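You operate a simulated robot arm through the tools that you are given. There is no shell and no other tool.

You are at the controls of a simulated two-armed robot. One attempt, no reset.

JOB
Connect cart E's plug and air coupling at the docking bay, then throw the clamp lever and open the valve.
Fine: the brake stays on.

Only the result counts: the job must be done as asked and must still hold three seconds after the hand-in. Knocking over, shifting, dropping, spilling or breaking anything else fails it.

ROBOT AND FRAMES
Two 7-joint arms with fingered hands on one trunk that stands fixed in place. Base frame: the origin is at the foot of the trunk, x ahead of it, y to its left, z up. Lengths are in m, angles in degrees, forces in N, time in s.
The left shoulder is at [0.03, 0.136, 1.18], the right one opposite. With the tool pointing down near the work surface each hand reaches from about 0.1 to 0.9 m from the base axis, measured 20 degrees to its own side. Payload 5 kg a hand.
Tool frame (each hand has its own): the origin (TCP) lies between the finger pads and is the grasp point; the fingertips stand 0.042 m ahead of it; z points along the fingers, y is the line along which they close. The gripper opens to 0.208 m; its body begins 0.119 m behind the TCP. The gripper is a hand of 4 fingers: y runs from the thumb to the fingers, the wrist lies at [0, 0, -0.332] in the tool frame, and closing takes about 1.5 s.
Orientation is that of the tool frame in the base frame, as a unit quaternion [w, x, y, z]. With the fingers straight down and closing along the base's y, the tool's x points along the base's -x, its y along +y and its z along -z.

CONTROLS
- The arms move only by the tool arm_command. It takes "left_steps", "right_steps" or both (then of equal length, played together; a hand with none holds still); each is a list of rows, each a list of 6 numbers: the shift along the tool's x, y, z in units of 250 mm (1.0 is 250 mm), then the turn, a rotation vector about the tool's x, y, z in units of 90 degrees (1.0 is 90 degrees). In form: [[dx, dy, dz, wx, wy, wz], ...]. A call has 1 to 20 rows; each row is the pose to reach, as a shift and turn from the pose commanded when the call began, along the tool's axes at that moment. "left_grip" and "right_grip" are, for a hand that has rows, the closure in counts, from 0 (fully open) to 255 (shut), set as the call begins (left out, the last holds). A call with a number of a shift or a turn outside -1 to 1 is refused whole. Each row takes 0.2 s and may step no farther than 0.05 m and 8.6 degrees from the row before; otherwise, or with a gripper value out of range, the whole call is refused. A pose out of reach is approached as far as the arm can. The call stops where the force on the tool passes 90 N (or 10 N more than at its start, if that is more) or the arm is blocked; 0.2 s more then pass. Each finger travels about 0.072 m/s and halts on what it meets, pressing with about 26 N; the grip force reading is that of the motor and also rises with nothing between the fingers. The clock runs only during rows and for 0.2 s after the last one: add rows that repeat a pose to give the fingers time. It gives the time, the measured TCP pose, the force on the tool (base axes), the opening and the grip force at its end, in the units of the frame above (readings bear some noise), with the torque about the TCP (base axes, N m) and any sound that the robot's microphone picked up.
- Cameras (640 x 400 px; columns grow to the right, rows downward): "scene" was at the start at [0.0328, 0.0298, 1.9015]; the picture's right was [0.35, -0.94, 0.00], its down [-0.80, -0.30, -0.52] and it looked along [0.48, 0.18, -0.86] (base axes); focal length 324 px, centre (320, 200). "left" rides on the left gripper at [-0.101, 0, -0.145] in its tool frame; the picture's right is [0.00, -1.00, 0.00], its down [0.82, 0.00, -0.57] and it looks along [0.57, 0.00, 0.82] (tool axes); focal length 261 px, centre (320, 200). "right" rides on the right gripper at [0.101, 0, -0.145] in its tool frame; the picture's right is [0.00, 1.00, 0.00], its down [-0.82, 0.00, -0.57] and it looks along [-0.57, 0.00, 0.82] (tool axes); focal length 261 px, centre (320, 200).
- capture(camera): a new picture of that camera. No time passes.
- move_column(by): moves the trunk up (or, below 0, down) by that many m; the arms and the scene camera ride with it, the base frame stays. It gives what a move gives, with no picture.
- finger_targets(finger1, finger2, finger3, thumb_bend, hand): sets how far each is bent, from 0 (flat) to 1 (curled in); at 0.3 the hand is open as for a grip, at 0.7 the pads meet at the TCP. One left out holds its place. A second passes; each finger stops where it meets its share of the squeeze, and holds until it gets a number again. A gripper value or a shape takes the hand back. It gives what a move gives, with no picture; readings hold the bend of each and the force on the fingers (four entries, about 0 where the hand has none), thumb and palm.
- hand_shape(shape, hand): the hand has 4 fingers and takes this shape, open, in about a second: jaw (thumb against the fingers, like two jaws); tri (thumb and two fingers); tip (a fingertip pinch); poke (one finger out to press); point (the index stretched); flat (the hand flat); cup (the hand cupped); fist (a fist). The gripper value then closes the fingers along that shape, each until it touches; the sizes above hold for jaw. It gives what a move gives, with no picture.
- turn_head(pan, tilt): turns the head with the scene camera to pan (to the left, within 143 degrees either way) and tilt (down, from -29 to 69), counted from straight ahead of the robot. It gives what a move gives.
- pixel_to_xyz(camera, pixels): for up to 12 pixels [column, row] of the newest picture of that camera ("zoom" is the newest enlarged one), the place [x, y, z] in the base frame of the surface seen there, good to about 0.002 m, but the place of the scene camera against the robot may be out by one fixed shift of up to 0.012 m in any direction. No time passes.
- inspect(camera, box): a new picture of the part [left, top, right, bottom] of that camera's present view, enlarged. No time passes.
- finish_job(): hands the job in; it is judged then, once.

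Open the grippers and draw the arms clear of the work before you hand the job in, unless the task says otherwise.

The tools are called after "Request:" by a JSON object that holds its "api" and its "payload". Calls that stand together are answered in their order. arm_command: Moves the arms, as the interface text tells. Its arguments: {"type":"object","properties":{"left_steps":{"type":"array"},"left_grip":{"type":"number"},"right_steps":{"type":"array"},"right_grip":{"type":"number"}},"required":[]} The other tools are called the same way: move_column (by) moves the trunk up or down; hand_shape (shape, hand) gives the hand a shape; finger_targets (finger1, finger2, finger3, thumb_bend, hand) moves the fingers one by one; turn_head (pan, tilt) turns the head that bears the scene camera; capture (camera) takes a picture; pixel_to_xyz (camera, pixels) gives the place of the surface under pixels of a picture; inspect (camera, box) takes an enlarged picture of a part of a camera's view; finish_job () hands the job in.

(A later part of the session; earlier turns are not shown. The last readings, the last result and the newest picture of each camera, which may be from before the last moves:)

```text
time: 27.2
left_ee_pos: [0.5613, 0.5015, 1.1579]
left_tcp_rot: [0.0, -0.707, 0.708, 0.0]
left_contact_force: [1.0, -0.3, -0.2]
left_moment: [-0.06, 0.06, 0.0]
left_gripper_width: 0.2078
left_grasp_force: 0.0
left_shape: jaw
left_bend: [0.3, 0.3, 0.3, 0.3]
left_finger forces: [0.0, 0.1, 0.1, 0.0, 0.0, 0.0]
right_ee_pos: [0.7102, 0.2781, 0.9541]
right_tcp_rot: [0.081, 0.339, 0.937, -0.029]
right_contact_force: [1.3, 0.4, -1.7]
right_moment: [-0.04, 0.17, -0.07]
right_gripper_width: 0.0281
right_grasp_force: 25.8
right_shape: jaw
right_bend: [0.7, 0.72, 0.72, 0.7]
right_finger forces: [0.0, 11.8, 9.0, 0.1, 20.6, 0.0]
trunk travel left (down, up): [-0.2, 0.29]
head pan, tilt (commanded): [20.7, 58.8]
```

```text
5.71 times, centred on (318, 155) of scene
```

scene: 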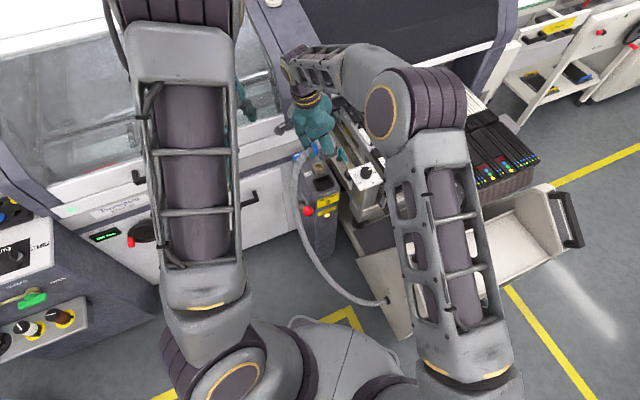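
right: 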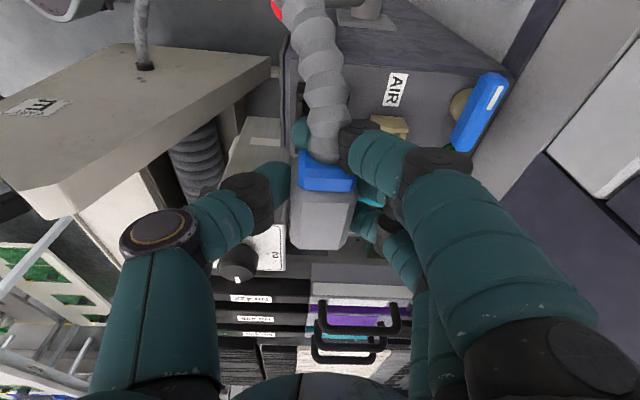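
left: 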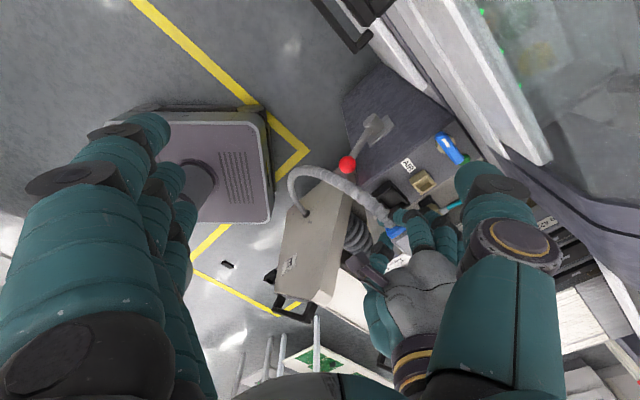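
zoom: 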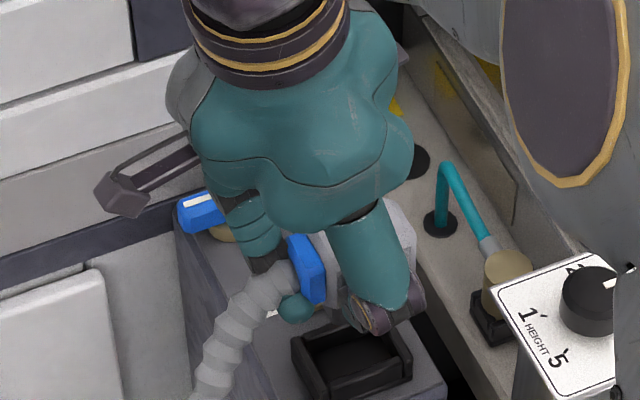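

In the left view the plug is lined up just short of the black socket and higher, as expected from the viewing angle. I'll lower it gently toward the rim in small steps, watching the force.

Request:
{"api": "arm_command", "payload": {"right_steps": [[0.01, 0, 0.057, 0, 0, 0], [0.0201, 0, 0.1143, 0, 0, 0]]}}

Request:
{"api": "inspect", "payload": {"camera": "left", "box": [350, 160, 478, 240]}}

Request:
{"api": "inspect", "payload": {"camera": "scene", "box": [290, 150, 354, 200]}}

```text
time: 27.8
left_ee_pos: [0.5592, 0.5022, 1.159]
left_tcp_rot: [0.0, 0.707, -0.707, 0.0]
left_contact_force: [-0.6, 1.0, 0.1]
left_moment: [0.0, 0.04, 0.0]
left_gripper_width: 0.2078
left_grasp_force: 0.1
left_shape: jaw
left_bend: [0.3, 0.3, 0.3, 0.3]
left_finger forces: [0.1, 0.0, 0.0, 0.1, 0.0, 0.0]
right_ee_pos: [0.7082, 0.2764, 0.9251]
right_tcp_rot: [0.083, 0.338, 0.937, -0.029]
right_contact_force: [0.5, 0.5, -1.5]
right_moment: [0.02, 0.07, -0.04]
right_gripper_width: 0.0281
right_grasp_force: 26.4
right_shape: jaw
right_bend: [0.7, 0.72, 0.72, 0.7]
right_finger forces: [0.1, 11.8, 9.0, 0.0, 20.6, 0.0]
trunk travel left (down, up): [-0.2, 0.29]
head pan, tilt (commanded): [20.7, 58.8]
```

```text
5.00 times, centred on (414, 200) of left
```

zoom: 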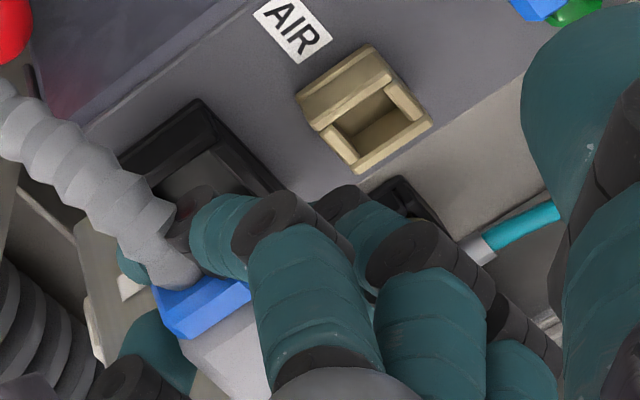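

```text
8.00 times, centred on (322, 175) of scene
```

zoom: 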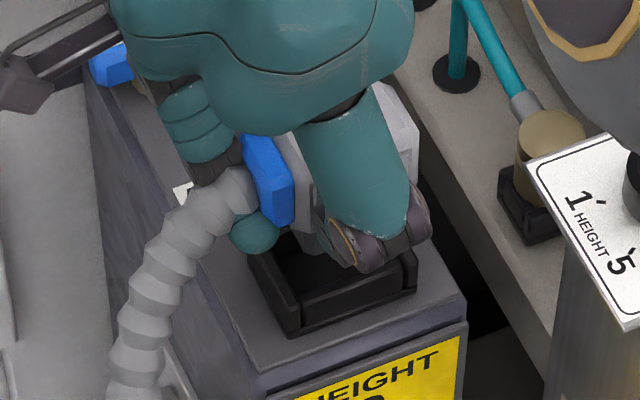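

No contact yet at z 0.925. I'll continue down 10 mm in two fine steps.

Request:
{"api": "arm_command", "payload": {"right_steps": [[0.0035, 0, 0.0197, 0, 0, 0], [0.0069, 0, 0.0394, 0, 0, 0]]}}

Request:
{"api": "inspect", "payload": {"camera": "scene", "box": [290, 150, 354, 200]}}

```text
time: 28.4
left_ee_pos: [0.5607, 0.5022, 1.1597]
left_tcp_rot: [0.0, 0.707, -0.707, -0.001]
left_contact_force: [-0.3, -0.2, 0.3]
left_moment: [0.02, 0.02, -0.01]
left_gripper_width: 0.2077
left_grasp_force: 0.0
left_shape: jaw
left_bend: [0.3, 0.3, 0.3, 0.3]
left_finger forces: [0.1, 0.1, 0.0, 0.0, 0.0, 0.0]
right_ee_pos: [0.708, 0.2791, 0.917]
right_tcp_rot: [0.082, 0.338, 0.937, -0.03]
right_contact_force: [0.0, 0.3, -2.0]
right_moment: [0.0, 0.02, -0.01]
right_gripper_width: 0.0281
right_grasp_force: 25.5
right_shape: jaw
right_bend: [0.7, 0.72, 0.72, 0.7]
right_finger forces: [0.0, 11.8, 9.0, 0.0, 20.6, 0.0]
trunk travel left (down, up): [-0.2, 0.29]
head pan, tilt (commanded): [20.7, 58.8]
```

```text
8.00 times, centred on (322, 175) of scene
```

zoom: 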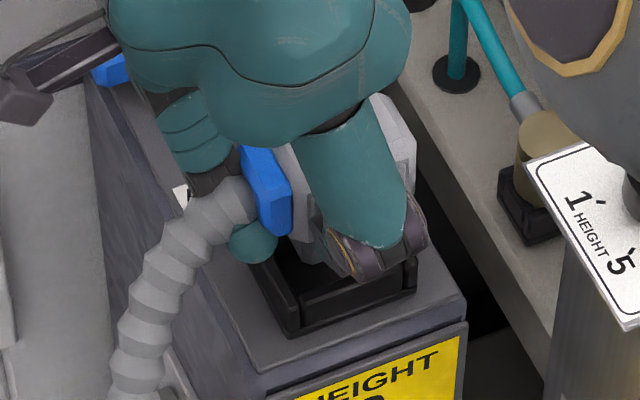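

Still no contact at z 0.917. I'll keep lowering in 4 mm steps to find the rim or the socket floor.

Request:
{"api": "arm_command", "payload": {"right_steps": [[0.0028, 0, 0.0158, 0, 0, 0], [0.0056, 0, 0.0315, 0, 0, 0]]}}

Request:
{"api": "inspect", "payload": {"camera": "scene", "box": [290, 150, 354, 200]}}

Request:
{"api": "inspect", "payload": {"camera": "left", "box": [350, 160, 478, 240]}}

```text
time: 29.0
left_ee_pos: [0.5601, 0.5016, 1.1592]
left_tcp_rot: [0.0, -0.707, 0.707, 0.0]
left_contact_force: [-0.4, 0.5, 0.2]
left_moment: [0.02, 0.01, 0.03]
left_gripper_width: 0.208
left_grasp_force: 0.0
left_shape: jaw
left_bend: [0.3, 0.3, 0.3, 0.3]
left_finger forces: [0.0, 0.0, 0.0, 0.0, 0.0, 0.1]
right_ee_pos: [0.7076, 0.2791, 0.9095]
right_tcp_rot: [0.082, 0.338, 0.937, -0.029]
right_contact_force: [-0.7, 0.1, -2.2]
right_moment: [0.03, 0.04, 0.03]
right_gripper_width: 0.0282
right_grasp_force: 25.7
right_shape: jaw
right_bend: [0.7, 0.72, 0.72, 0.7]
right_finger forces: [0.0, 11.7, 8.8, 0.1, 20.5, 0.0]
trunk travel left (down, up): [-0.2, 0.29]
head pan, tilt (commanded): [20.7, 58.8]
```

```text
8.00 times, centred on (322, 175) of scene
```

zoom: 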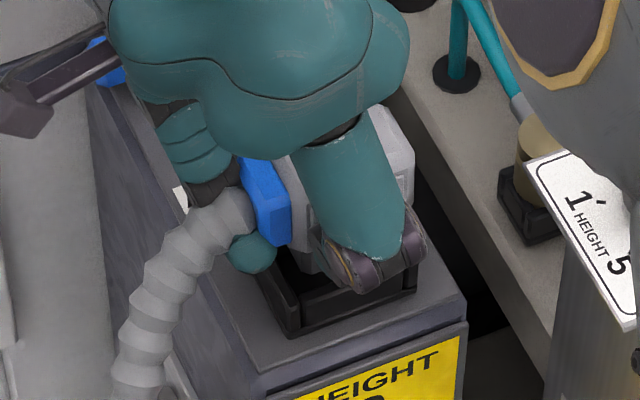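

```text
5.00 times, centred on (414, 200) of left
```

zoom: 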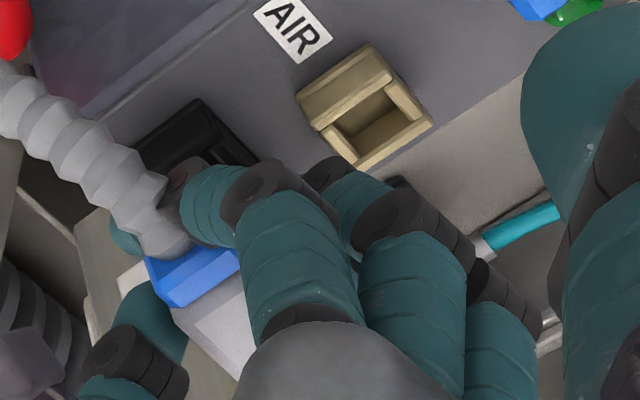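

No contact force yet at z 0.9095. I'll lower another 8 mm in fine steps.

Request:
{"api": "arm_command", "payload": {"right_steps": [[0.0014, 0, 0.0079, 0, 0, 0], [0.0028, 0, 0.0158, 0, 0, 0], [0.0042, 0, 0.0236, 0, 0, 0], [0.0056, 0, 0.0315, 0, 0, 0]]}}

Request:
{"api": "inspect", "payload": {"camera": "scene", "box": [290, 150, 354, 200]}}

```text
time: 30.0
left_ee_pos: [0.5596, 0.5003, 1.1587]
left_tcp_rot: [0.0, 0.708, -0.707, 0.0]
left_contact_force: [-1.0, 0.6, -0.3]
left_moment: [0.03, -0.04, -0.04]
left_gripper_width: 0.2078
left_grasp_force: 0.1
left_shape: jaw
left_bend: [0.3, 0.3, 0.3, 0.3]
left_finger forces: [0.0, 0.0, 0.1, 0.0, 0.0, 0.1]
right_ee_pos: [0.7079, 0.2795, 0.9018]
right_tcp_rot: [0.082, 0.338, 0.937, -0.03]
right_contact_force: [-0.1, -0.2, -3.3]
right_moment: [0.04, 0.04, 0.01]
right_gripper_width: 0.0279
right_grasp_force: 25.9
right_shape: jaw
right_bend: [0.7, 0.72, 0.72, 0.7]
right_finger forces: [0.1, 11.8, 8.9, 0.0, 20.6, 0.1]
trunk travel left (down, up): [-0.2, 0.29]
head pan, tilt (commanded): [20.7, 58.8]
```

```text
8.00 times, centred on (322, 175) of scene
```

zoom: 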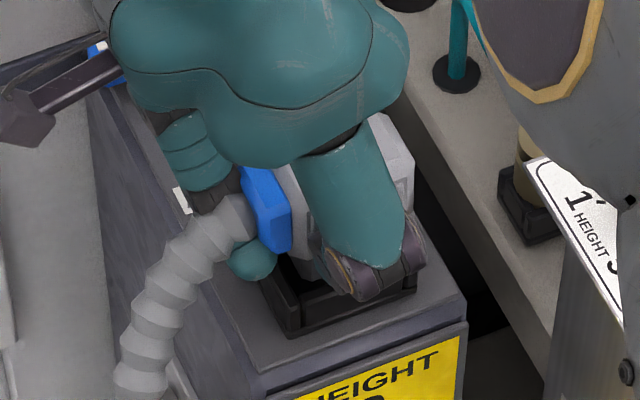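

At z 0.902 the nose should already be about 16 mm inside the rim with no side force, so it seems well aligned. I'll continue down in 2 mm steps to seat it.

Request:
{"api": "arm_command", "payload": {"right_steps": [[0.0014, 0, 0.0079, 0, 0, 0], [0.0028, 0, 0.0158, 0, 0, 0], [0.0042, 0, 0.0236, 0, 0, 0], [0.0049, 0, 0.0276, 0, 0, 0]]}}

Request:
{"api": "inspect", "payload": {"camera": "scene", "box": [290, 150, 354, 200]}}

Request:
{"api": "inspect", "payload": {"camera": "left", "box": [350, 160, 478, 240]}}

```text
time: 31.0
left_ee_pos: [0.5596, 0.5017, 1.1587]
left_tcp_rot: [0.001, 0.707, -0.707, 0.0]
left_contact_force: [-0.3, -0.7, -0.2]
left_moment: [0.03, -0.04, -0.01]
left_gripper_width: 0.2079
left_grasp_force: 0.0
left_shape: jaw
left_bend: [0.3, 0.3, 0.3, 0.3]
left_finger forces: [0.0, 0.1, 0.0, 0.0, 0.0, 0.0]
right_ee_pos: [0.7075, 0.2781, 0.895]
right_tcp_rot: [0.081, 0.339, 0.937, -0.03]
right_contact_force: [-0.2, 0.2, -1.8]
right_moment: [0.06, 0.07, -0.02]
right_gripper_width: 0.0282
right_grasp_force: 25.7
right_shape: jaw
right_bend: [0.7, 0.72, 0.72, 0.7]
right_finger forces: [0.0, 11.8, 8.9, 0.0, 20.5, 0.0]
trunk travel left (down, up): [-0.2, 0.29]
head pan, tilt (commanded): [20.7, 58.8]
```

```text
8.00 times, centred on (322, 175) of scene
```

zoom: 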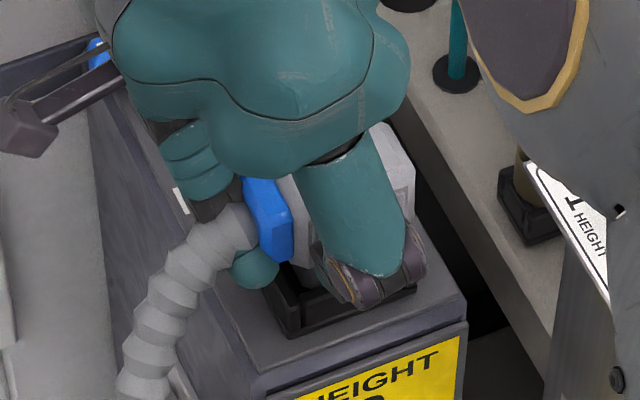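

```text
5.00 times, centred on (414, 200) of left
```

zoom: 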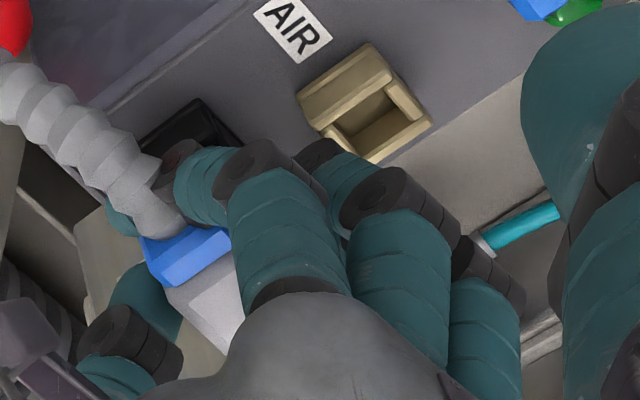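

Still only the plug's own weight at z 0.895. I'll keep lowering 2 mm at a time until the force shows it seating.

Request:
{"api": "arm_command", "payload": {"right_steps": [[0.0014, 0, 0.0079, 0, 0, 0], [0.0028, 0, 0.0158, 0, 0, 0], [0.0042, 0, 0.0236, 0, 0, 0]]}}

Request:
{"api": "inspect", "payload": {"camera": "scene", "box": [298, 162, 346, 198]}}

```text
time: 31.8
left_ee_pos: [0.5592, 0.5022, 1.159]
left_tcp_rot: [0.0, 0.707, -0.707, 0.0]
left_contact_force: [0.2, 0.6, 0.2]
left_moment: [-0.02, 0.0, 0.02]
left_gripper_width: 0.2078
left_grasp_force: 0.1
left_shape: jaw
left_bend: [0.3, 0.3, 0.3, 0.3]
left_finger forces: [0.0, 0.0, 0.1, 0.1, 0.0, 0.1]
right_ee_pos: [0.7061, 0.2785, 0.8876]
right_tcp_rot: [0.082, 0.338, 0.937, -0.03]
right_contact_force: [0.3, 0.5, -2.7]
right_moment: [0.01, 0.06, -0.01]
right_gripper_width: 0.028
right_grasp_force: 25.7
right_shape: jaw
right_bend: [0.7, 0.72, 0.72, 0.7]
right_finger forces: [0.0, 11.9, 8.9, 0.0, 20.7, 0.0]
trunk travel left (down, up): [-0.2, 0.29]
head pan, tilt (commanded): [20.7, 58.8]
```

```text
11.11 times, centred on (322, 180) of scene
```

zoom: 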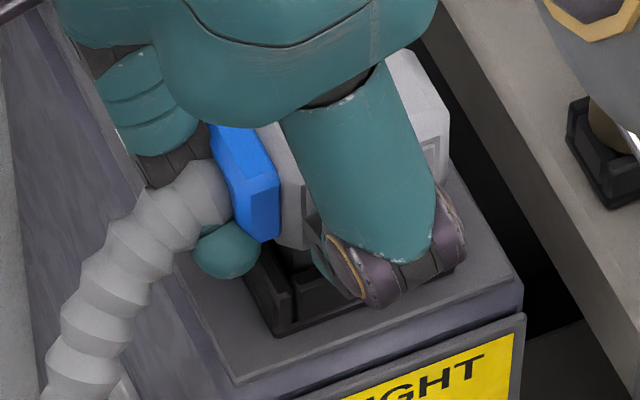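

Now I can see the black nose entering the socket at (300,265) with the body's bottom edge still above the rim. I'll keep going down in 2 mm steps.

Request:
{"api": "arm_command", "payload": {"right_steps": [[0.0014, 0, 0.0079, 0, 0, 0], [0.0028, 0, 0.0158, 0, 0, 0], [0.0042, 0, 0.0236, 0, 0, 0]]}}

Request:
{"api": "inspect", "payload": {"camera": "scene", "box": [298, 162, 346, 198]}}

```text
time: 32.6
left_ee_pos: [0.5602, 0.5016, 1.1601]
left_tcp_rot: [-0.001, -0.707, 0.707, 0.0]
left_contact_force: [-0.6, -1.0, 0.2]
left_moment: [0.02, 0.01, 0.02]
left_gripper_width: 0.208
left_grasp_force: 0.1
left_shape: jaw
left_bend: [0.3, 0.3, 0.3, 0.3]
left_finger forces: [0.1, 0.0, 0.1, 0.0, 0.0, 0.0]
right_ee_pos: [0.7062, 0.278, 0.8821]
right_tcp_rot: [0.082, 0.338, 0.937, -0.03]
right_contact_force: [0.5, 0.3, -3.9]
right_moment: [0.08, 0.06, 0.04]
right_gripper_width: 0.0281
right_grasp_force: 26.1
right_shape: jaw
right_bend: [0.7, 0.72, 0.72, 0.7]
right_finger forces: [0.1, 11.5, 8.6, 0.1, 19.8, 0.0]
trunk travel left (down, up): [-0.2, 0.29]
head pan, tilt (commanded): [20.7, 58.8]
```

```text
11.11 times, centred on (322, 180) of scene
```

zoom: 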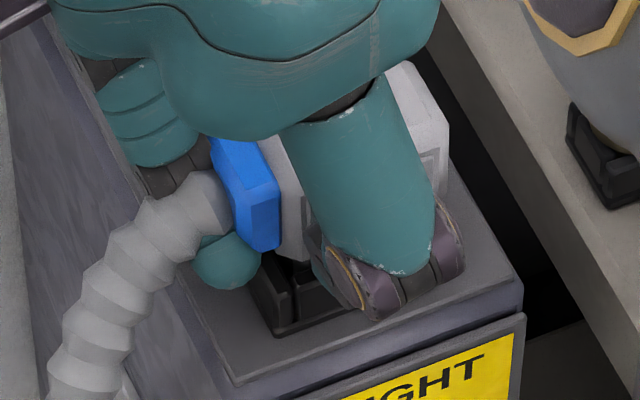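

The nose is deeper but the body has not met the rim, and the fingertips are now close to rim height. I'll measure the visible edges here.

Request:
{"api": "pixel_to_xyz", "payload": {"camera": "zoom", "pixels": [[285, 245], [290, 252], [298, 270], [280, 290], [262, 275], [300, 320], [320, 312], [225, 262], [262, 200], [250, 240], [400, 290], [345, 305]]}}

Request:
{"api": "capture", "payload": {"camera": "right"}}

Request:
{"api": "inspect", "payload": {"camera": "right", "box": [276, 190, 372, 250]}}

Request:
{"api": "pixel_to_xyz", "payload": {"camera": "zoom", "pixels": [[173, 82], [158, 380], [483, 95], [415, 380], [320, 240], [300, 86], [285, 390]]}}

```text
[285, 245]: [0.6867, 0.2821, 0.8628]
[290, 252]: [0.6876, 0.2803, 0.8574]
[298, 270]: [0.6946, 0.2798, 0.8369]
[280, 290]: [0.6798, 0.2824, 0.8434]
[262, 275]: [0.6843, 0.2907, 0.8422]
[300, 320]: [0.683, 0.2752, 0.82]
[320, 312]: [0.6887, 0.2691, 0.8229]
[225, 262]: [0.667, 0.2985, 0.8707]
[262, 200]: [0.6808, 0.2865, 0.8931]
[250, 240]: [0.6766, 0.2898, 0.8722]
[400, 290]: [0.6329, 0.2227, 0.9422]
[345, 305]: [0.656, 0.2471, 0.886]
```

```text
taken
```

right: 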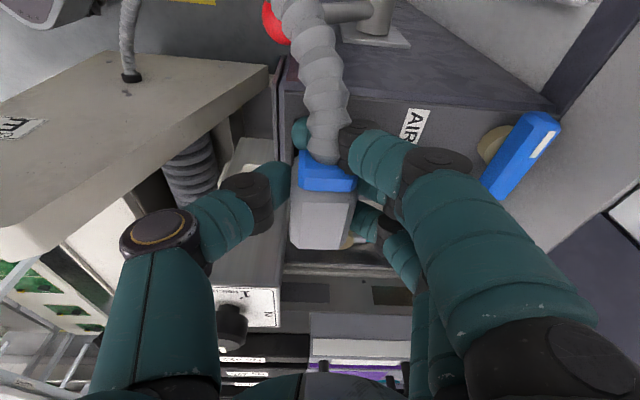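

```text
6.67 times, centred on (324, 220) of right
```

zoom: 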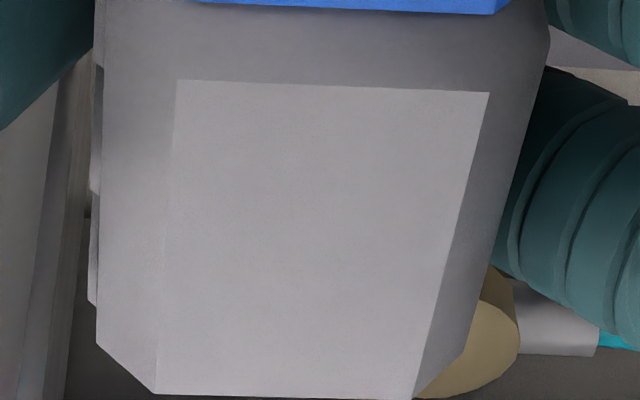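

```text
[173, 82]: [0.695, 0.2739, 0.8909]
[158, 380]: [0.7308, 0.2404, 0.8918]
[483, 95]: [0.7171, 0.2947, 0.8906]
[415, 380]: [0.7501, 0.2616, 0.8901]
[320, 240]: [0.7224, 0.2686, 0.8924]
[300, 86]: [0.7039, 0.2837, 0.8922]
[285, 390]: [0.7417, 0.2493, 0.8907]
```

The body's underside is about 15 mm above the rim (corrected) and the nose is inside the frame, but the fingertips are about 6 mm above the rim. I'll lower a further 4 mm carefully.

Request:
{"api": "arm_command", "payload": {"right_steps": [[0.0014, 0, 0.0079, 0, 0, 0], [0.0028, 0, 0.0158, 0, 0, 0]]}}

Request:
{"api": "inspect", "payload": {"camera": "scene", "box": [298, 162, 346, 198]}}

```text
time: 33.2
left_ee_pos: [0.5581, 0.5015, 1.1601]
left_tcp_rot: [0.0, 0.707, -0.707, 0.0]
left_contact_force: [0.0, -0.9, 0.2]
left_moment: [0.02, -0.01, -0.01]
left_gripper_width: 0.2078
left_grasp_force: 0.1
left_shape: jaw
left_bend: [0.3, 0.3, 0.3, 0.3]
left_finger forces: [0.0, 0.0, 0.1, 0.0, 0.0, 0.0]
right_ee_pos: [0.7072, 0.2783, 0.8817]
right_tcp_rot: [0.082, 0.338, 0.937, -0.028]
right_contact_force: [-2.9, -2.2, 12.5]
right_moment: [-0.1, -0.05, 0.0]
right_gripper_width: 0.0283
right_grasp_force: 26.2
right_shape: jaw
right_bend: [0.7, 0.72, 0.72, 0.71]
right_finger forces: [0.0, 12.5, 9.6, 0.0, 26.3, 0.0]
trunk travel left (down, up): [-0.2, 0.29]
head pan, tilt (commanded): [20.7, 58.8]
```

```text
11.11 times, centred on (322, 180) of scene
```

zoom: 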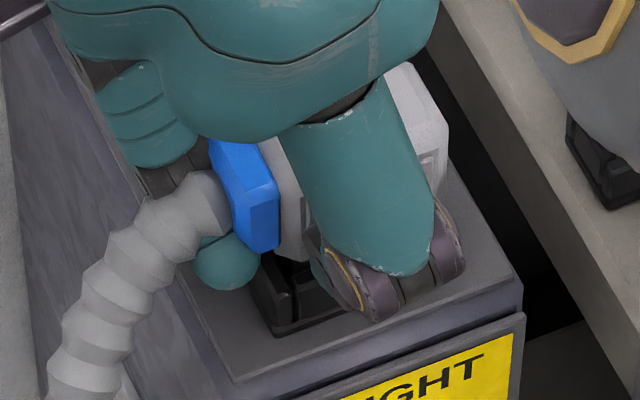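

Contact now: +12.5 N upward, and the panel-to-rim height (0.891-0.834=0.057) equals that in the cart holder, so the plug is on the socket floor. I'll press a little more to make sure it is fully seated and listen for a click.

Request:
{"api": "arm_command", "payload": {"right_steps": [[0.0014, 0, 0.0079, 0, 0, 0], [0.0028, 0, 0.0158, 0, 0, 0], [0.0028, 0, 0.0158, 0, 0, 0]]}}

Request:
{"api": "inspect", "payload": {"camera": "scene", "box": [298, 162, 346, 198]}}

Request:
{"api": "inspect", "payload": {"camera": "scene", "box": [290, 180, 354, 220]}}

```text
time: 34.0
left_ee_pos: [0.5564, 0.4993, 1.1612]
left_tcp_rot: [0.001, -0.707, 0.707, -0.002]
left_contact_force: [0.0, -0.1, -0.1]
left_moment: [-0.03, -0.02, 0.02]
left_gripper_width: 0.2078
left_grasp_force: 0.0
left_shape: jaw
left_bend: [0.3, 0.3, 0.3, 0.3]
left_finger forces: [0.0, 0.0, 0.0, 0.0, 0.0, 0.0]
right_ee_pos: [0.7064, 0.2788, 0.8776]
right_tcp_rot: [0.084, 0.338, 0.937, -0.027]
right_contact_force: [-4.9, -5.0, 42.2]
right_moment: [-0.49, -0.31, 0.09]
right_gripper_width: 0.0316
right_grasp_force: 26.3
right_shape: jaw
right_bend: [0.7, 0.73, 0.73, 0.72]
right_finger forces: [0.0, 14.4, 12.6, 0.1, 33.2, 0.0]
trunk travel left (down, up): [-0.2, 0.29]
head pan, tilt (commanded): [20.7, 58.8]
```

```text
11.11 times, centred on (322, 180) of scene
```

zoom: 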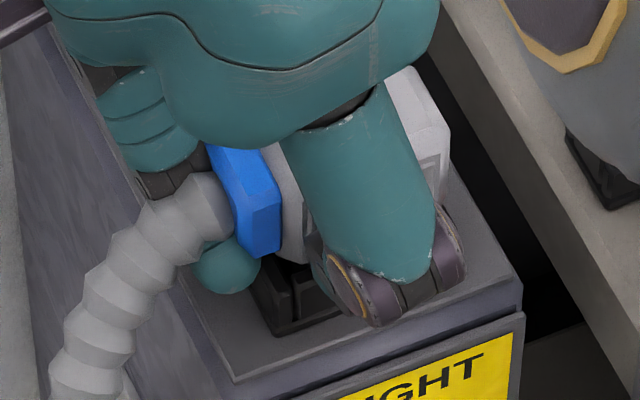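

```text
10.00 times, centred on (322, 200) of scene
```

zoom: 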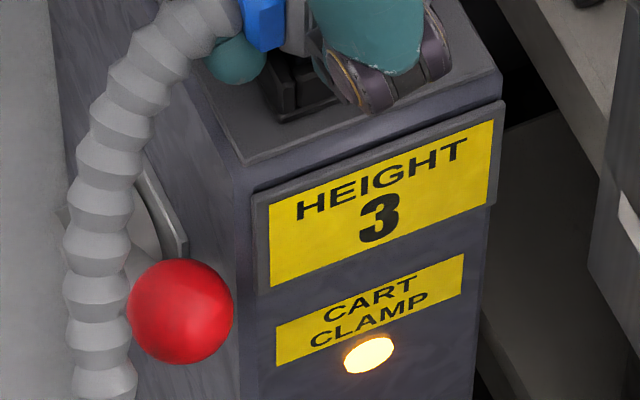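

The force rose to 42 N while the finger opening grew, so I'll check whether the plug itself went lower or the hand only slid on it.

Request:
{"api": "inspect", "payload": {"camera": "right", "box": [276, 190, 372, 250]}}

Request:
{"api": "pixel_to_xyz", "payload": {"camera": "zoom", "pixels": [[173, 82], [158, 380], [483, 95], [415, 380], [320, 240], [300, 100], [285, 380], [400, 150], [200, 300], [350, 330]]}}

```text
6.67 times, centred on (324, 220) of right
```

zoom: 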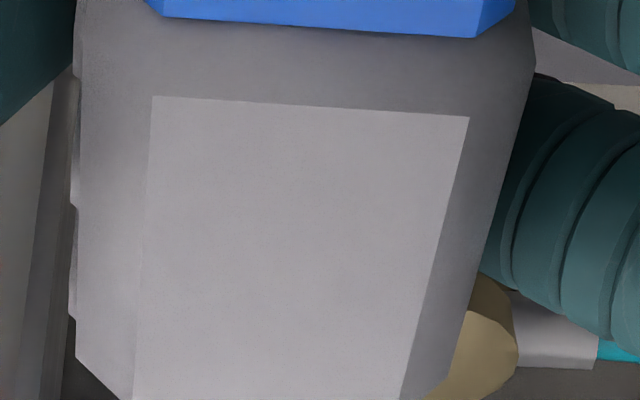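

```text
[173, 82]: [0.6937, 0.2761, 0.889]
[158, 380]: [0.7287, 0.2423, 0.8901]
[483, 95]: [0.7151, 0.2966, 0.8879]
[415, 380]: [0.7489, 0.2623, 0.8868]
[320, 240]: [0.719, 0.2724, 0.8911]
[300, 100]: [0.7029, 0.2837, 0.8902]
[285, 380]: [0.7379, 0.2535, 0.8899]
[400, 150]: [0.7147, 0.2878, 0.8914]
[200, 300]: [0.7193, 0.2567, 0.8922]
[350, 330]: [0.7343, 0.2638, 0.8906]
```

The panel stayed at z≈0.890, so the plug rests on the socket floor and only the hand slid. I'll take the pressing load off by raising the command 4 mm, keeping the grip.

Request:
{"api": "arm_command", "payload": {"right_steps": [[-0.0014, 0, -0.0079, 0, 0, 0], [-0.0028, 0, -0.0158, 0, 0, 0]]}}

```text
time: 34.6
left_ee_pos: [0.5585, 0.5008, 1.1591]
left_tcp_rot: [0.0, -0.707, 0.707, 0.0]
left_contact_force: [-0.2, 0.1, 0.4]
left_moment: [0.0, -0.04, 0.01]
left_gripper_width: 0.2082
left_grasp_force: 0.0
left_shape: jaw
left_bend: [0.3, 0.3, 0.3, 0.3]
left_finger forces: [0.1, 0.0, 0.0, 0.1, 0.0, 0.0]
right_ee_pos: [0.7059, 0.2786, 0.878]
right_tcp_rot: [0.082, 0.339, 0.937, -0.03]
right_contact_force: [1.4, 1.8, 22.0]
right_moment: [-0.01, -0.48, 0.14]
right_gripper_width: 0.0312
right_grasp_force: 26.1
right_shape: jaw
right_bend: [0.7, 0.73, 0.73, 0.72]
right_finger forces: [0.0, 14.4, 12.6, 0.0, 24.5, 0.1]
trunk travel left (down, up): [-0.2, 0.29]
head pan, tilt (commanded): [20.7, 58.8]
```

22 N of press remains; I'll raise the command another 3 mm to bring it near zero.

Request:
{"api": "arm_command", "payload": {"right_steps": [[-0.0021, 0, -0.0118, 0, 0, 0], [-0.0021, 0, -0.0118, 0, 0, 0]]}}

```text
time: 35.2
left_ee_pos: [0.5585, 0.5011, 1.1592]
left_tcp_rot: [0.001, -0.707, 0.707, -0.001]
left_contact_force: [0.8, -0.2, 0.3]
left_moment: [0.02, -0.03, 0.02]
left_gripper_width: 0.2078
left_grasp_force: 0.2
left_shape: jaw
left_bend: [0.3, 0.3, 0.3, 0.3]
left_finger forces: [0.1, 0.0, 0.0, 0.1, 0.0, 0.0]
right_ee_pos: [0.7061, 0.2778, 0.8807]
right_tcp_rot: [0.081, 0.339, 0.937, -0.03]
right_contact_force: [1.3, 2.9, 2.0]
right_moment: [0.21, -0.25, 0.2]
right_gripper_width: 0.0296
right_grasp_force: 26.5
right_shape: jaw
right_bend: [0.7, 0.72, 0.73, 0.71]
right_finger forces: [0.0, 12.5, 11.1, 0.0, 20.4, 0.1]
trunk travel left (down, up): [-0.2, 0.29]
head pan, tilt (commanded): [20.7, 58.8]
```

The press is now about 2 N. I'll loosen the fingers, opening the hooked rear finger further than the others.

Request:
{"api": "finger_targets", "payload": {"hand": "right", "finger1": 0.42, "finger2": 0.55, "finger3": 0.55, "thumb_bend": 0.55}}

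Request:
{"api": "inspect", "payload": {"camera": "scene", "box": [290, 150, 354, 198]}}

Request:
{"api": "capture", "payload": {"camera": "right"}}

Request:
{"api": "inspect", "payload": {"camera": "left", "box": [350, 160, 478, 240]}}

```text
time: 36.2
left_ee_pos: [0.5592, 0.5015, 1.1592]
left_tcp_rot: [0.0, -0.707, 0.708, 0.0]
left_contact_force: [0.2, 0.1, 0.5]
left_moment: [0.0, -0.01, -0.02]
left_gripper_width: 0.2078
left_grasp_force: 0.1
left_shape: jaw
left_bend: [0.3, 0.3, 0.3, 0.3]
left_finger forces: [0.1, 0.1, 0.0, 0.0, 0.0, 0.1]
right_ee_pos: [0.7083, 0.2777, 0.883]
right_tcp_rot: [0.083, 0.338, 0.937, -0.03]
right_contact_force: [-0.5, -0.4, 0.3]
right_moment: [-0.01, 0.03, 0.04]
right_gripper_width: 0.1277
right_grasp_force: 0.1
right_shape: fingers
right_bend: [0.42, 0.55, 0.55, 0.55]
right_finger forces: [0.0, 0.0, 0.0, 0.0, 0.1, 0.0]
trunk travel left (down, up): [-0.2, 0.29]
head pan, tilt (commanded): [20.7, 58.8]
```

```text
8.33 times, centred on (322, 174) of scene
```

zoom: 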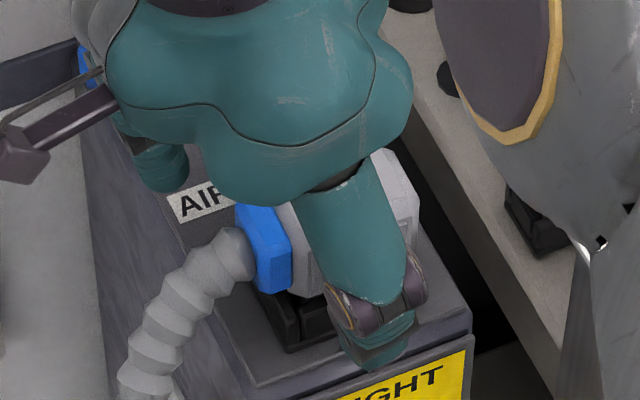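

```text
taken
```

right: 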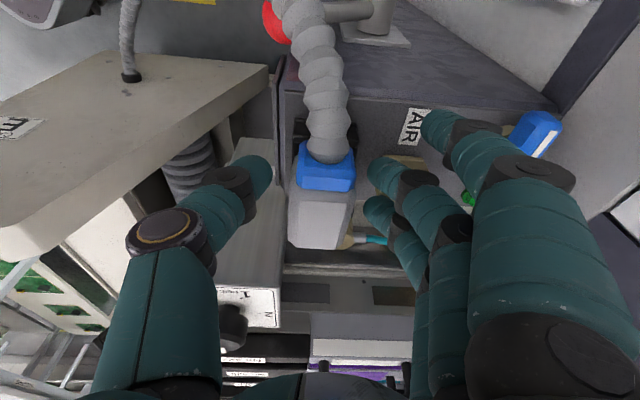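

```text
5.00 times, centred on (414, 200) of left
```

zoom: 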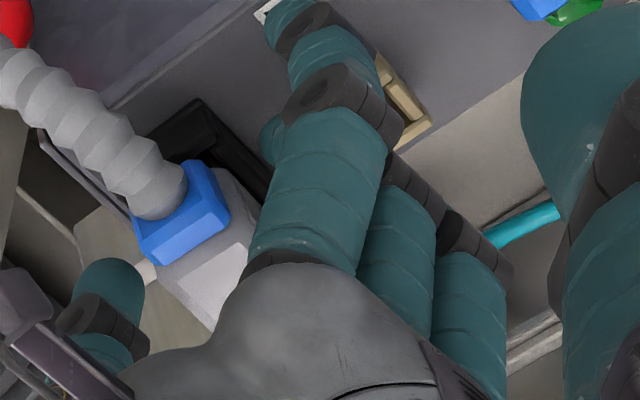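

The plug stands free in the socket with the fingers clear. I'll raise the right hand straight up 0.2 m.

Request:
{"api": "arm_command", "payload": {"right_steps": [[-0.0139, 0, -0.0788, 0, 0, 0], [-0.0417, 0, -0.2364, 0, 0, 0], [-0.0695, 0, -0.394, 0, 0, 0], [-0.0973, 0, -0.5516, 0, 0, 0], [-0.1251, 0, -0.7092, 0, 0, 0]]}}

Request:
{"api": "capture", "payload": {"camera": "right"}}

Request:
{"api": "capture", "payload": {"camera": "left"}}

Request:
{"api": "inspect", "payload": {"camera": "left", "box": [350, 150, 446, 210]}}

```text
time: 37.4
left_ee_pos: [0.5595, 0.5023, 1.1591]
left_tcp_rot: [0.001, -0.707, 0.707, -0.001]
left_contact_force: [-1.2, 0.6, -0.5]
left_moment: [0.05, -0.03, -0.03]
left_gripper_width: 0.2078
left_grasp_force: 0.1
left_shape: jaw
left_bend: [0.3, 0.3, 0.3, 0.3]
left_finger forces: [0.1, 0.0, 0.0, 0.0, 0.1, 0.0]
right_ee_pos: [0.7067, 0.2782, 1.0625]
right_tcp_rot: [0.082, 0.338, 0.937, -0.031]
right_contact_force: [-0.3, -1.0, -1.5]
right_moment: [0.0, -0.12, 0.04]
right_gripper_width: 0.1276
right_grasp_force: 0.1
right_shape: fingers
right_bend: [0.42, 0.55, 0.55, 0.55]
right_finger forces: [0.1, 0.0, 0.1, 0.1, 0.0, 0.0]
trunk travel left (down, up): [-0.2, 0.29]
head pan, tilt (commanded): [20.7, 58.8]
```

```text
taken
```

right: 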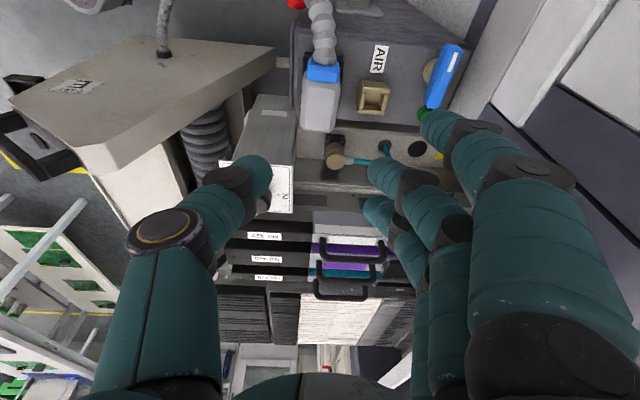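

```text
taken
```

left: 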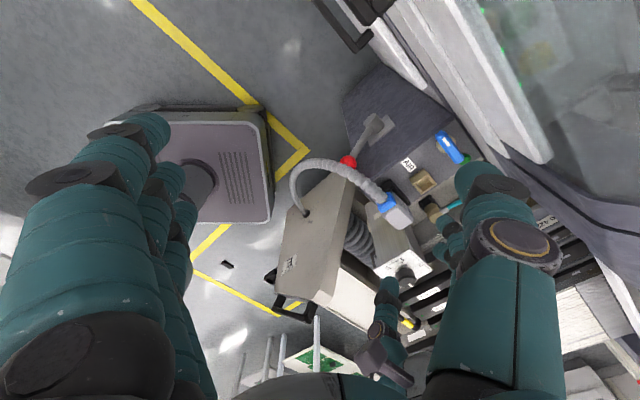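

```text
6.67 times, centred on (398, 180) of left
```

zoom: 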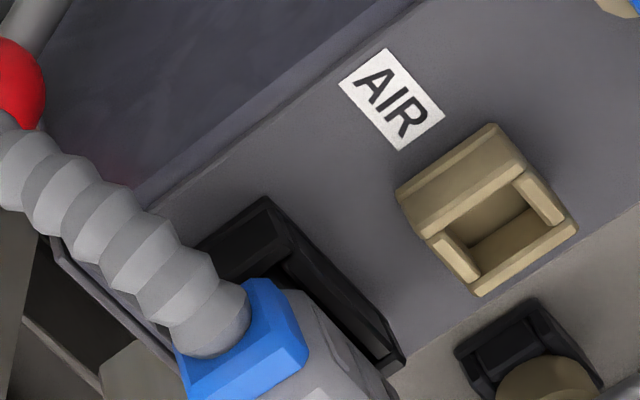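

The plug remains in place on its own. I'll check its seating, level and alignment from the right camera above it.

Request:
{"api": "inspect", "payload": {"camera": "right", "box": [284, 50, 412, 150]}}

Request:
{"api": "pixel_to_xyz", "payload": {"camera": "zoom", "pixels": [[95, 190], [195, 170], [85, 300], [210, 290], [150, 250], [110, 310], [210, 310], [120, 80], [240, 130], [60, 250], [240, 250], [190, 100]]}}

Request:
{"api": "inspect", "payload": {"camera": "scene", "box": [290, 160, 354, 210]}}

```text
4.00 times, centred on (348, 100) of right
```

zoom: 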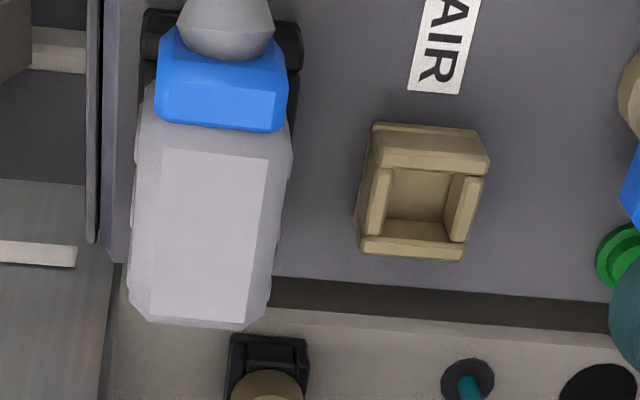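

```text
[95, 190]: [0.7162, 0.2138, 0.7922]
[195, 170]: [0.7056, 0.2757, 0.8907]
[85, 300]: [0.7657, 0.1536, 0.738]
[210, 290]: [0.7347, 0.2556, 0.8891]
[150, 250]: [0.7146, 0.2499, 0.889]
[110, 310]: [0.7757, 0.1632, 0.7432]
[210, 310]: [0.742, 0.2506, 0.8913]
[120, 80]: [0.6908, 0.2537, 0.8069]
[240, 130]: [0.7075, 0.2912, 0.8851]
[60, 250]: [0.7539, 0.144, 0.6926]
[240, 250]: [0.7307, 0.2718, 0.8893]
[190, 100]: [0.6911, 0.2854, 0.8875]
```

```text
8.00 times, centred on (322, 185) of scene
```

zoom: 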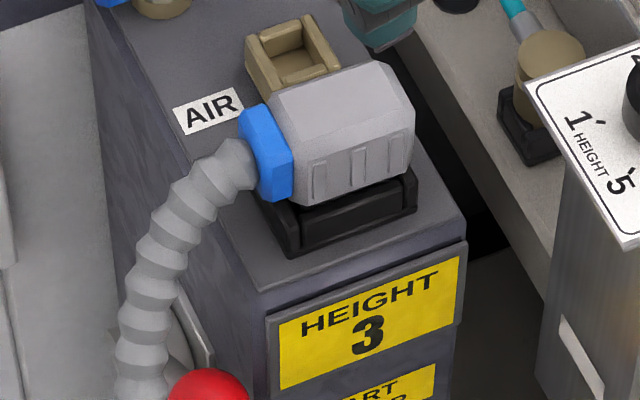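

The plug sits level (panel z≈0.890) and parallel in the frame. Next is the air coupling, so I'll enlarge it in the right and left cameras and measure it.

Request:
{"api": "inspect", "payload": {"camera": "right", "box": [300, 120, 428, 200]}}

Request:
{"api": "pixel_to_xyz", "payload": {"camera": "zoom", "pixels": [[180, 190], [150, 190], [215, 190], [180, 165], [180, 215], [180, 120], [260, 200], [300, 190], [350, 180], [420, 130], [140, 100], [230, 100]]}}

Request:
{"api": "inspect", "payload": {"camera": "left", "box": [400, 170, 496, 230]}}

```text
5.00 times, centred on (364, 160) of right
```

zoom: 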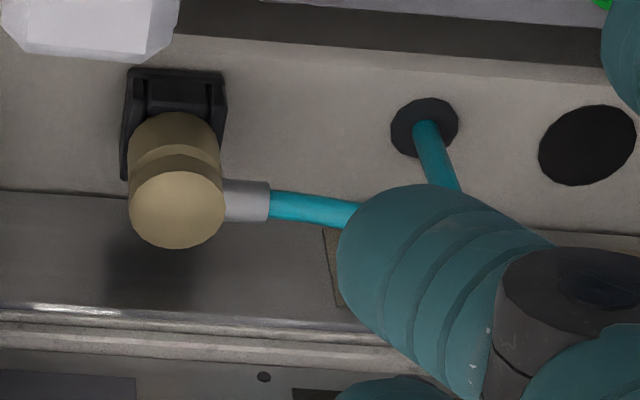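

```text
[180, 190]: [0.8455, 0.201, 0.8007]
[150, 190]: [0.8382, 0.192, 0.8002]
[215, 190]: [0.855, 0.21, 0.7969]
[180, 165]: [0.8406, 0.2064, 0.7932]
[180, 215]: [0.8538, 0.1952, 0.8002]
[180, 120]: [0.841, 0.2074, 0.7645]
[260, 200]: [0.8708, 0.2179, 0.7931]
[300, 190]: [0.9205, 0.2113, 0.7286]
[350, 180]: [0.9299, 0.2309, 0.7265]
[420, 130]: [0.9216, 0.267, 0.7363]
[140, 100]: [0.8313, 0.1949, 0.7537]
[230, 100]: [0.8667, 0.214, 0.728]
```

```text
6.67 times, centred on (448, 200) of left
```

zoom: 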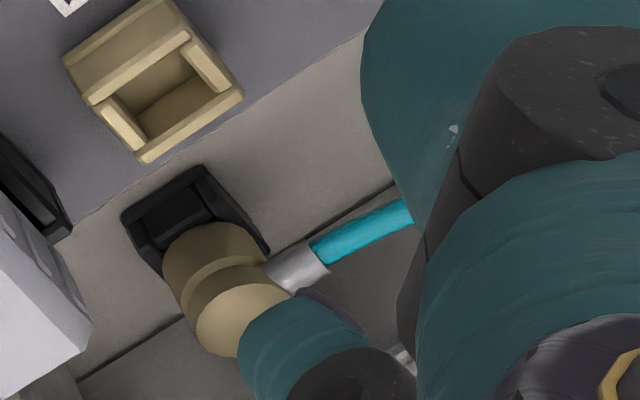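

The coupling's cap is centred near (0.8505,0.1975), 37 mm across with top at z≈0.80, and its hose leaves toward the back. I'll check what stands around it, such as the hood, rail and rack, before choosing the hand and approach.

Request:
{"api": "capture", "payload": {"camera": "scene"}}

Request:
{"api": "pixel_to_xyz", "payload": {"camera": "scene", "pixels": [[318, 100], [328, 125], [345, 110], [400, 95], [440, 80], [326, 132], [345, 145], [360, 155], [372, 128], [365, 145], [335, 142], [318, 60]]}}

Request:
{"api": "pixel_to_xyz", "payload": {"camera": "right", "pixels": [[330, 180], [330, 188], [320, 215], [345, 185], [370, 190], [400, 195], [440, 150], [430, 160], [480, 130], [330, 168], [410, 150], [350, 200]]}}

Request:
{"api": "pixel_to_xyz", "payload": {"camera": "left", "pixels": [[470, 120], [500, 140], [530, 155], [560, 210], [600, 200], [520, 180], [545, 195], [480, 60], [600, 240], [470, 20], [530, 100], [580, 170]]}}

```text
taken
```

scene: 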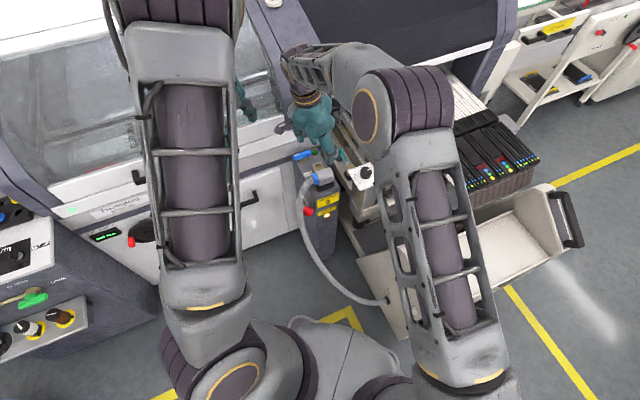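

```text
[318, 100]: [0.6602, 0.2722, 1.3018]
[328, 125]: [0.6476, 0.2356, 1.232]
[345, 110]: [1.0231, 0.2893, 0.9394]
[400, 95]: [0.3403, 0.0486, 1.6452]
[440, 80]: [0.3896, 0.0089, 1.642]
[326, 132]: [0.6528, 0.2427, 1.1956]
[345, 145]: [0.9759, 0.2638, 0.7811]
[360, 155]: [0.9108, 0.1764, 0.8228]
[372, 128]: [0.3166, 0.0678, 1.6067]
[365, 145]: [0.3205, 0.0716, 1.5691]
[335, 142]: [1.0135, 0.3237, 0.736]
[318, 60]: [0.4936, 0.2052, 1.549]
```

```text
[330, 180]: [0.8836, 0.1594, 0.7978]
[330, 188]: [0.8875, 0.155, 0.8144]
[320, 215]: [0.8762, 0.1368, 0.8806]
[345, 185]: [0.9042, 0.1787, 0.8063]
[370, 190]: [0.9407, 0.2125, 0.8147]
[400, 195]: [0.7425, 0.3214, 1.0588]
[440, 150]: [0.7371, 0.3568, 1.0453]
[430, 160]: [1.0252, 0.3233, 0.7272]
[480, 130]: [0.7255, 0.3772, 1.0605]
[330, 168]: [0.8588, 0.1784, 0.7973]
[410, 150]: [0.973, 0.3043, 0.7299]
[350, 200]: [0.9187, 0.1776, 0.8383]
```

```text
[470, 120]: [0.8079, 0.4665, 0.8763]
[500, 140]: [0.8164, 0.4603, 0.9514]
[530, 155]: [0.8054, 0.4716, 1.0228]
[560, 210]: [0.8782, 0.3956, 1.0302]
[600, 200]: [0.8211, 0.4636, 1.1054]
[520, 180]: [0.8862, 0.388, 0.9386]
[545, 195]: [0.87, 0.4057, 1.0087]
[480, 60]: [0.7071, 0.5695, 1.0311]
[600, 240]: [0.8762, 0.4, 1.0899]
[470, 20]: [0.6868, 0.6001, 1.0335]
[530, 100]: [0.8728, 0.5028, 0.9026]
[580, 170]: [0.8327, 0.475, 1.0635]
```

The back wall of the rail stands only about 48 mm beyond the coupling and the hose leaves toward the back. So I'll use the left hand at its present 90° turn, pinching along x with the thumb and middle finger. First I'll draw the right hand away to the right.

Request:
{"api": "arm_command", "payload": {"right_steps": [[-0.004, -0.1613, -0.02, 0, 0, 0], [-0.008, -0.3227, -0.02, 0, 0, 0], [-0.012, -0.484, -0.02, 0, 0, 0], [-0.016, -0.6453, -0.02, 0, 0, 0], [-0.02, -0.8067, -0.02, 0, 0, 0], [-0.024, -0.968, -0.02, 0, 0, 0]]}}

Request:
{"api": "arm_command", "payload": {"right_steps": [[-0.0233, -0.1537, 0.004, 0, 0, 0], [-0.0467, -0.3073, 0.008, 0, 0, 0], [-0.07, -0.461, 0.012, 0, 0, 0], [-0.0933, -0.6147, 0.017, 0, 0, 0], [-0.1167, -0.7683, 0.021, 0, 0, 0], [-0.14, -0.922, 0.025, 0, 0, 0]]}}

Request:
{"api": "finger_targets", "payload": {"hand": "left", "finger1": 1.0, "finger2": 0.5, "finger3": 1.0, "thumb_bend": 0.58}}

Request:
{"api": "capture", "payload": {"camera": "left"}}

Request:
{"api": "capture", "payload": {"camera": "scene"}}

```text
time: 38.8
left_ee_pos: [0.559, 0.5007, 1.1604]
left_tcp_rot: [0.001, -0.707, 0.708, -0.001]
left_contact_force: [-0.2, -0.6, 0.2]
left_moment: [0.07, -0.07, -0.01]
left_gripper_width: 0.208
left_grasp_force: 0.1
left_shape: jaw
left_bend: [0.3, 0.3, 0.3, 0.3]
left_finger forces: [0.0, 0.0, 0.1, 0.2, 0.1, 0.0]
right_ee_pos: [0.5561, 0.0892, 1.0687]
right_tcp_rot: [0.082, 0.338, 0.937, -0.029]
right_contact_force: [-1.2, -1.0, -0.7]
right_moment: [0.08, -0.11, 0.03]
right_gripper_width: 0.1281
right_grasp_force: 0.0
right_shape: fingers
right_bend: [0.42, 0.55, 0.55, 0.55]
right_finger forces: [0.0, 0.1, 0.0, 0.1, 0.1, 0.0]
trunk travel left (down, up): [-0.2, 0.29]
head pan, tilt (commanded): [20.7, 58.8]
```

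```text
time: 40.2
left_ee_pos: [0.5594, 0.5001, 1.1612]
left_tcp_rot: [0.0, -0.707, 0.708, 0.0]
left_contact_force: [-0.9, -0.2, 0.4]
left_moment: [0.14, -0.06, -0.01]
left_gripper_width: 0.2078
left_grasp_force: 0.1
left_shape: jaw
left_bend: [0.3, 0.3, 0.3, 0.3]
left_finger forces: [0.1, 0.1, 0.0, 0.1, 0.1, 0.1]
right_ee_pos: [0.4345, -0.1128, 1.0689]
right_tcp_rot: [0.081, 0.338, 0.937, -0.029]
right_contact_force: [-2.0, -1.6, -0.4]
right_moment: [0.13, -0.06, 0.01]
right_gripper_width: 0.1281
right_grasp_force: 0.0
right_shape: fingers
right_bend: [0.42, 0.55, 0.55, 0.55]
right_finger forces: [0.0, 0.0, 0.2, 0.1, 0.0, 0.0]
trunk travel left (down, up): [-0.2, 0.29]
head pan, tilt (commanded): [20.7, 58.8]
```

```text
time: 41.2
left_ee_pos: [0.5593, 0.5012, 1.1597]
left_tcp_rot: [0.0, -0.707, 0.707, 0.0]
left_contact_force: [-0.1, -0.1, 0.6]
left_moment: [0.03, -0.01, -0.02]
left_gripper_width: 0.0789
left_grasp_force: 0.1
left_shape: fingers
left_bend: [1.0, 0.5, 1.0, 0.57]
left_finger forces: [0.0, 0.1, 0.0, 0.1, 0.0, 0.0]
right_ee_pos: [0.4357, -0.1114, 1.0688]
right_tcp_rot: [0.082, 0.338, 0.937, -0.029]
right_contact_force: [-0.7, -0.2, -0.5]
right_moment: [0.01, -0.01, -0.04]
right_gripper_width: 0.1281
right_grasp_force: 0.1
right_shape: fingers
right_bend: [0.42, 0.55, 0.55, 0.55]
right_finger forces: [0.0, 0.0, 0.0, 0.0, 0.1, 0.1]
trunk travel left (down, up): [-0.2, 0.29]
head pan, tilt (commanded): [20.7, 58.8]
```

```text
taken
```

left: 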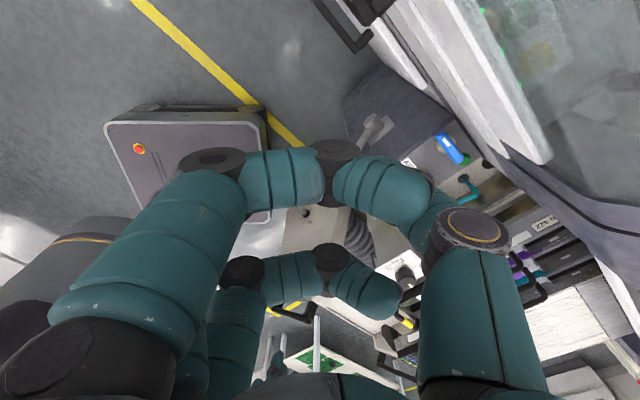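

```text
taken
```

scene: 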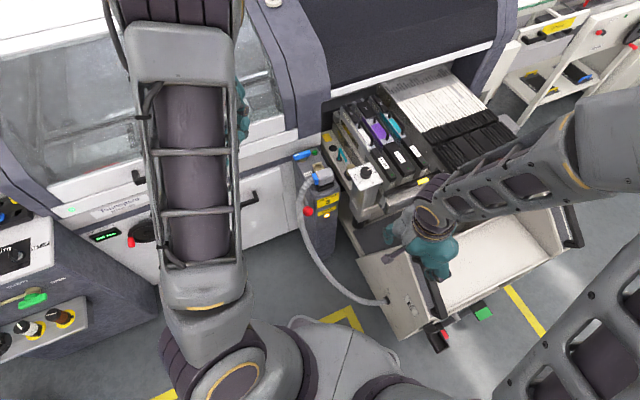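

With bend 1.0 the outer fingers cross toward the thumb instead of tucking away. I'll measure where they are relative to the TCP before deciding.

Request:
{"api": "pixel_to_xyz", "payload": {"camera": "left", "pixels": [[280, 180], [335, 160], [380, 190], [425, 215], [300, 275], [325, 258], [370, 300], [395, 305], [210, 160], [440, 215], [470, 230], [240, 270]]}}

Request:
{"api": "inspect", "payload": {"camera": "left", "box": [160, 130, 560, 380]}}

```text
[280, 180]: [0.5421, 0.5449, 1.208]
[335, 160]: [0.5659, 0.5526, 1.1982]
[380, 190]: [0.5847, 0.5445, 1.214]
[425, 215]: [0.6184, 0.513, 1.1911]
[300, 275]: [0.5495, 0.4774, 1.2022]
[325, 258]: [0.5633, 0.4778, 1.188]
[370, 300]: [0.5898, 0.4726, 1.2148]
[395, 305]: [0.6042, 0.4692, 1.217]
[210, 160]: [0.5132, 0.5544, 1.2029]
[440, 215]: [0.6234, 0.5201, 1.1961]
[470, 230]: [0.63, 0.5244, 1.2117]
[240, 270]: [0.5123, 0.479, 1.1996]
```

```text
1.60 times, centred on (360, 255) of left
```

zoom: 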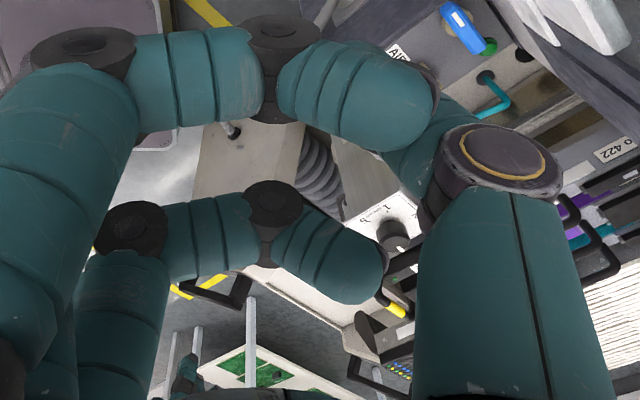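

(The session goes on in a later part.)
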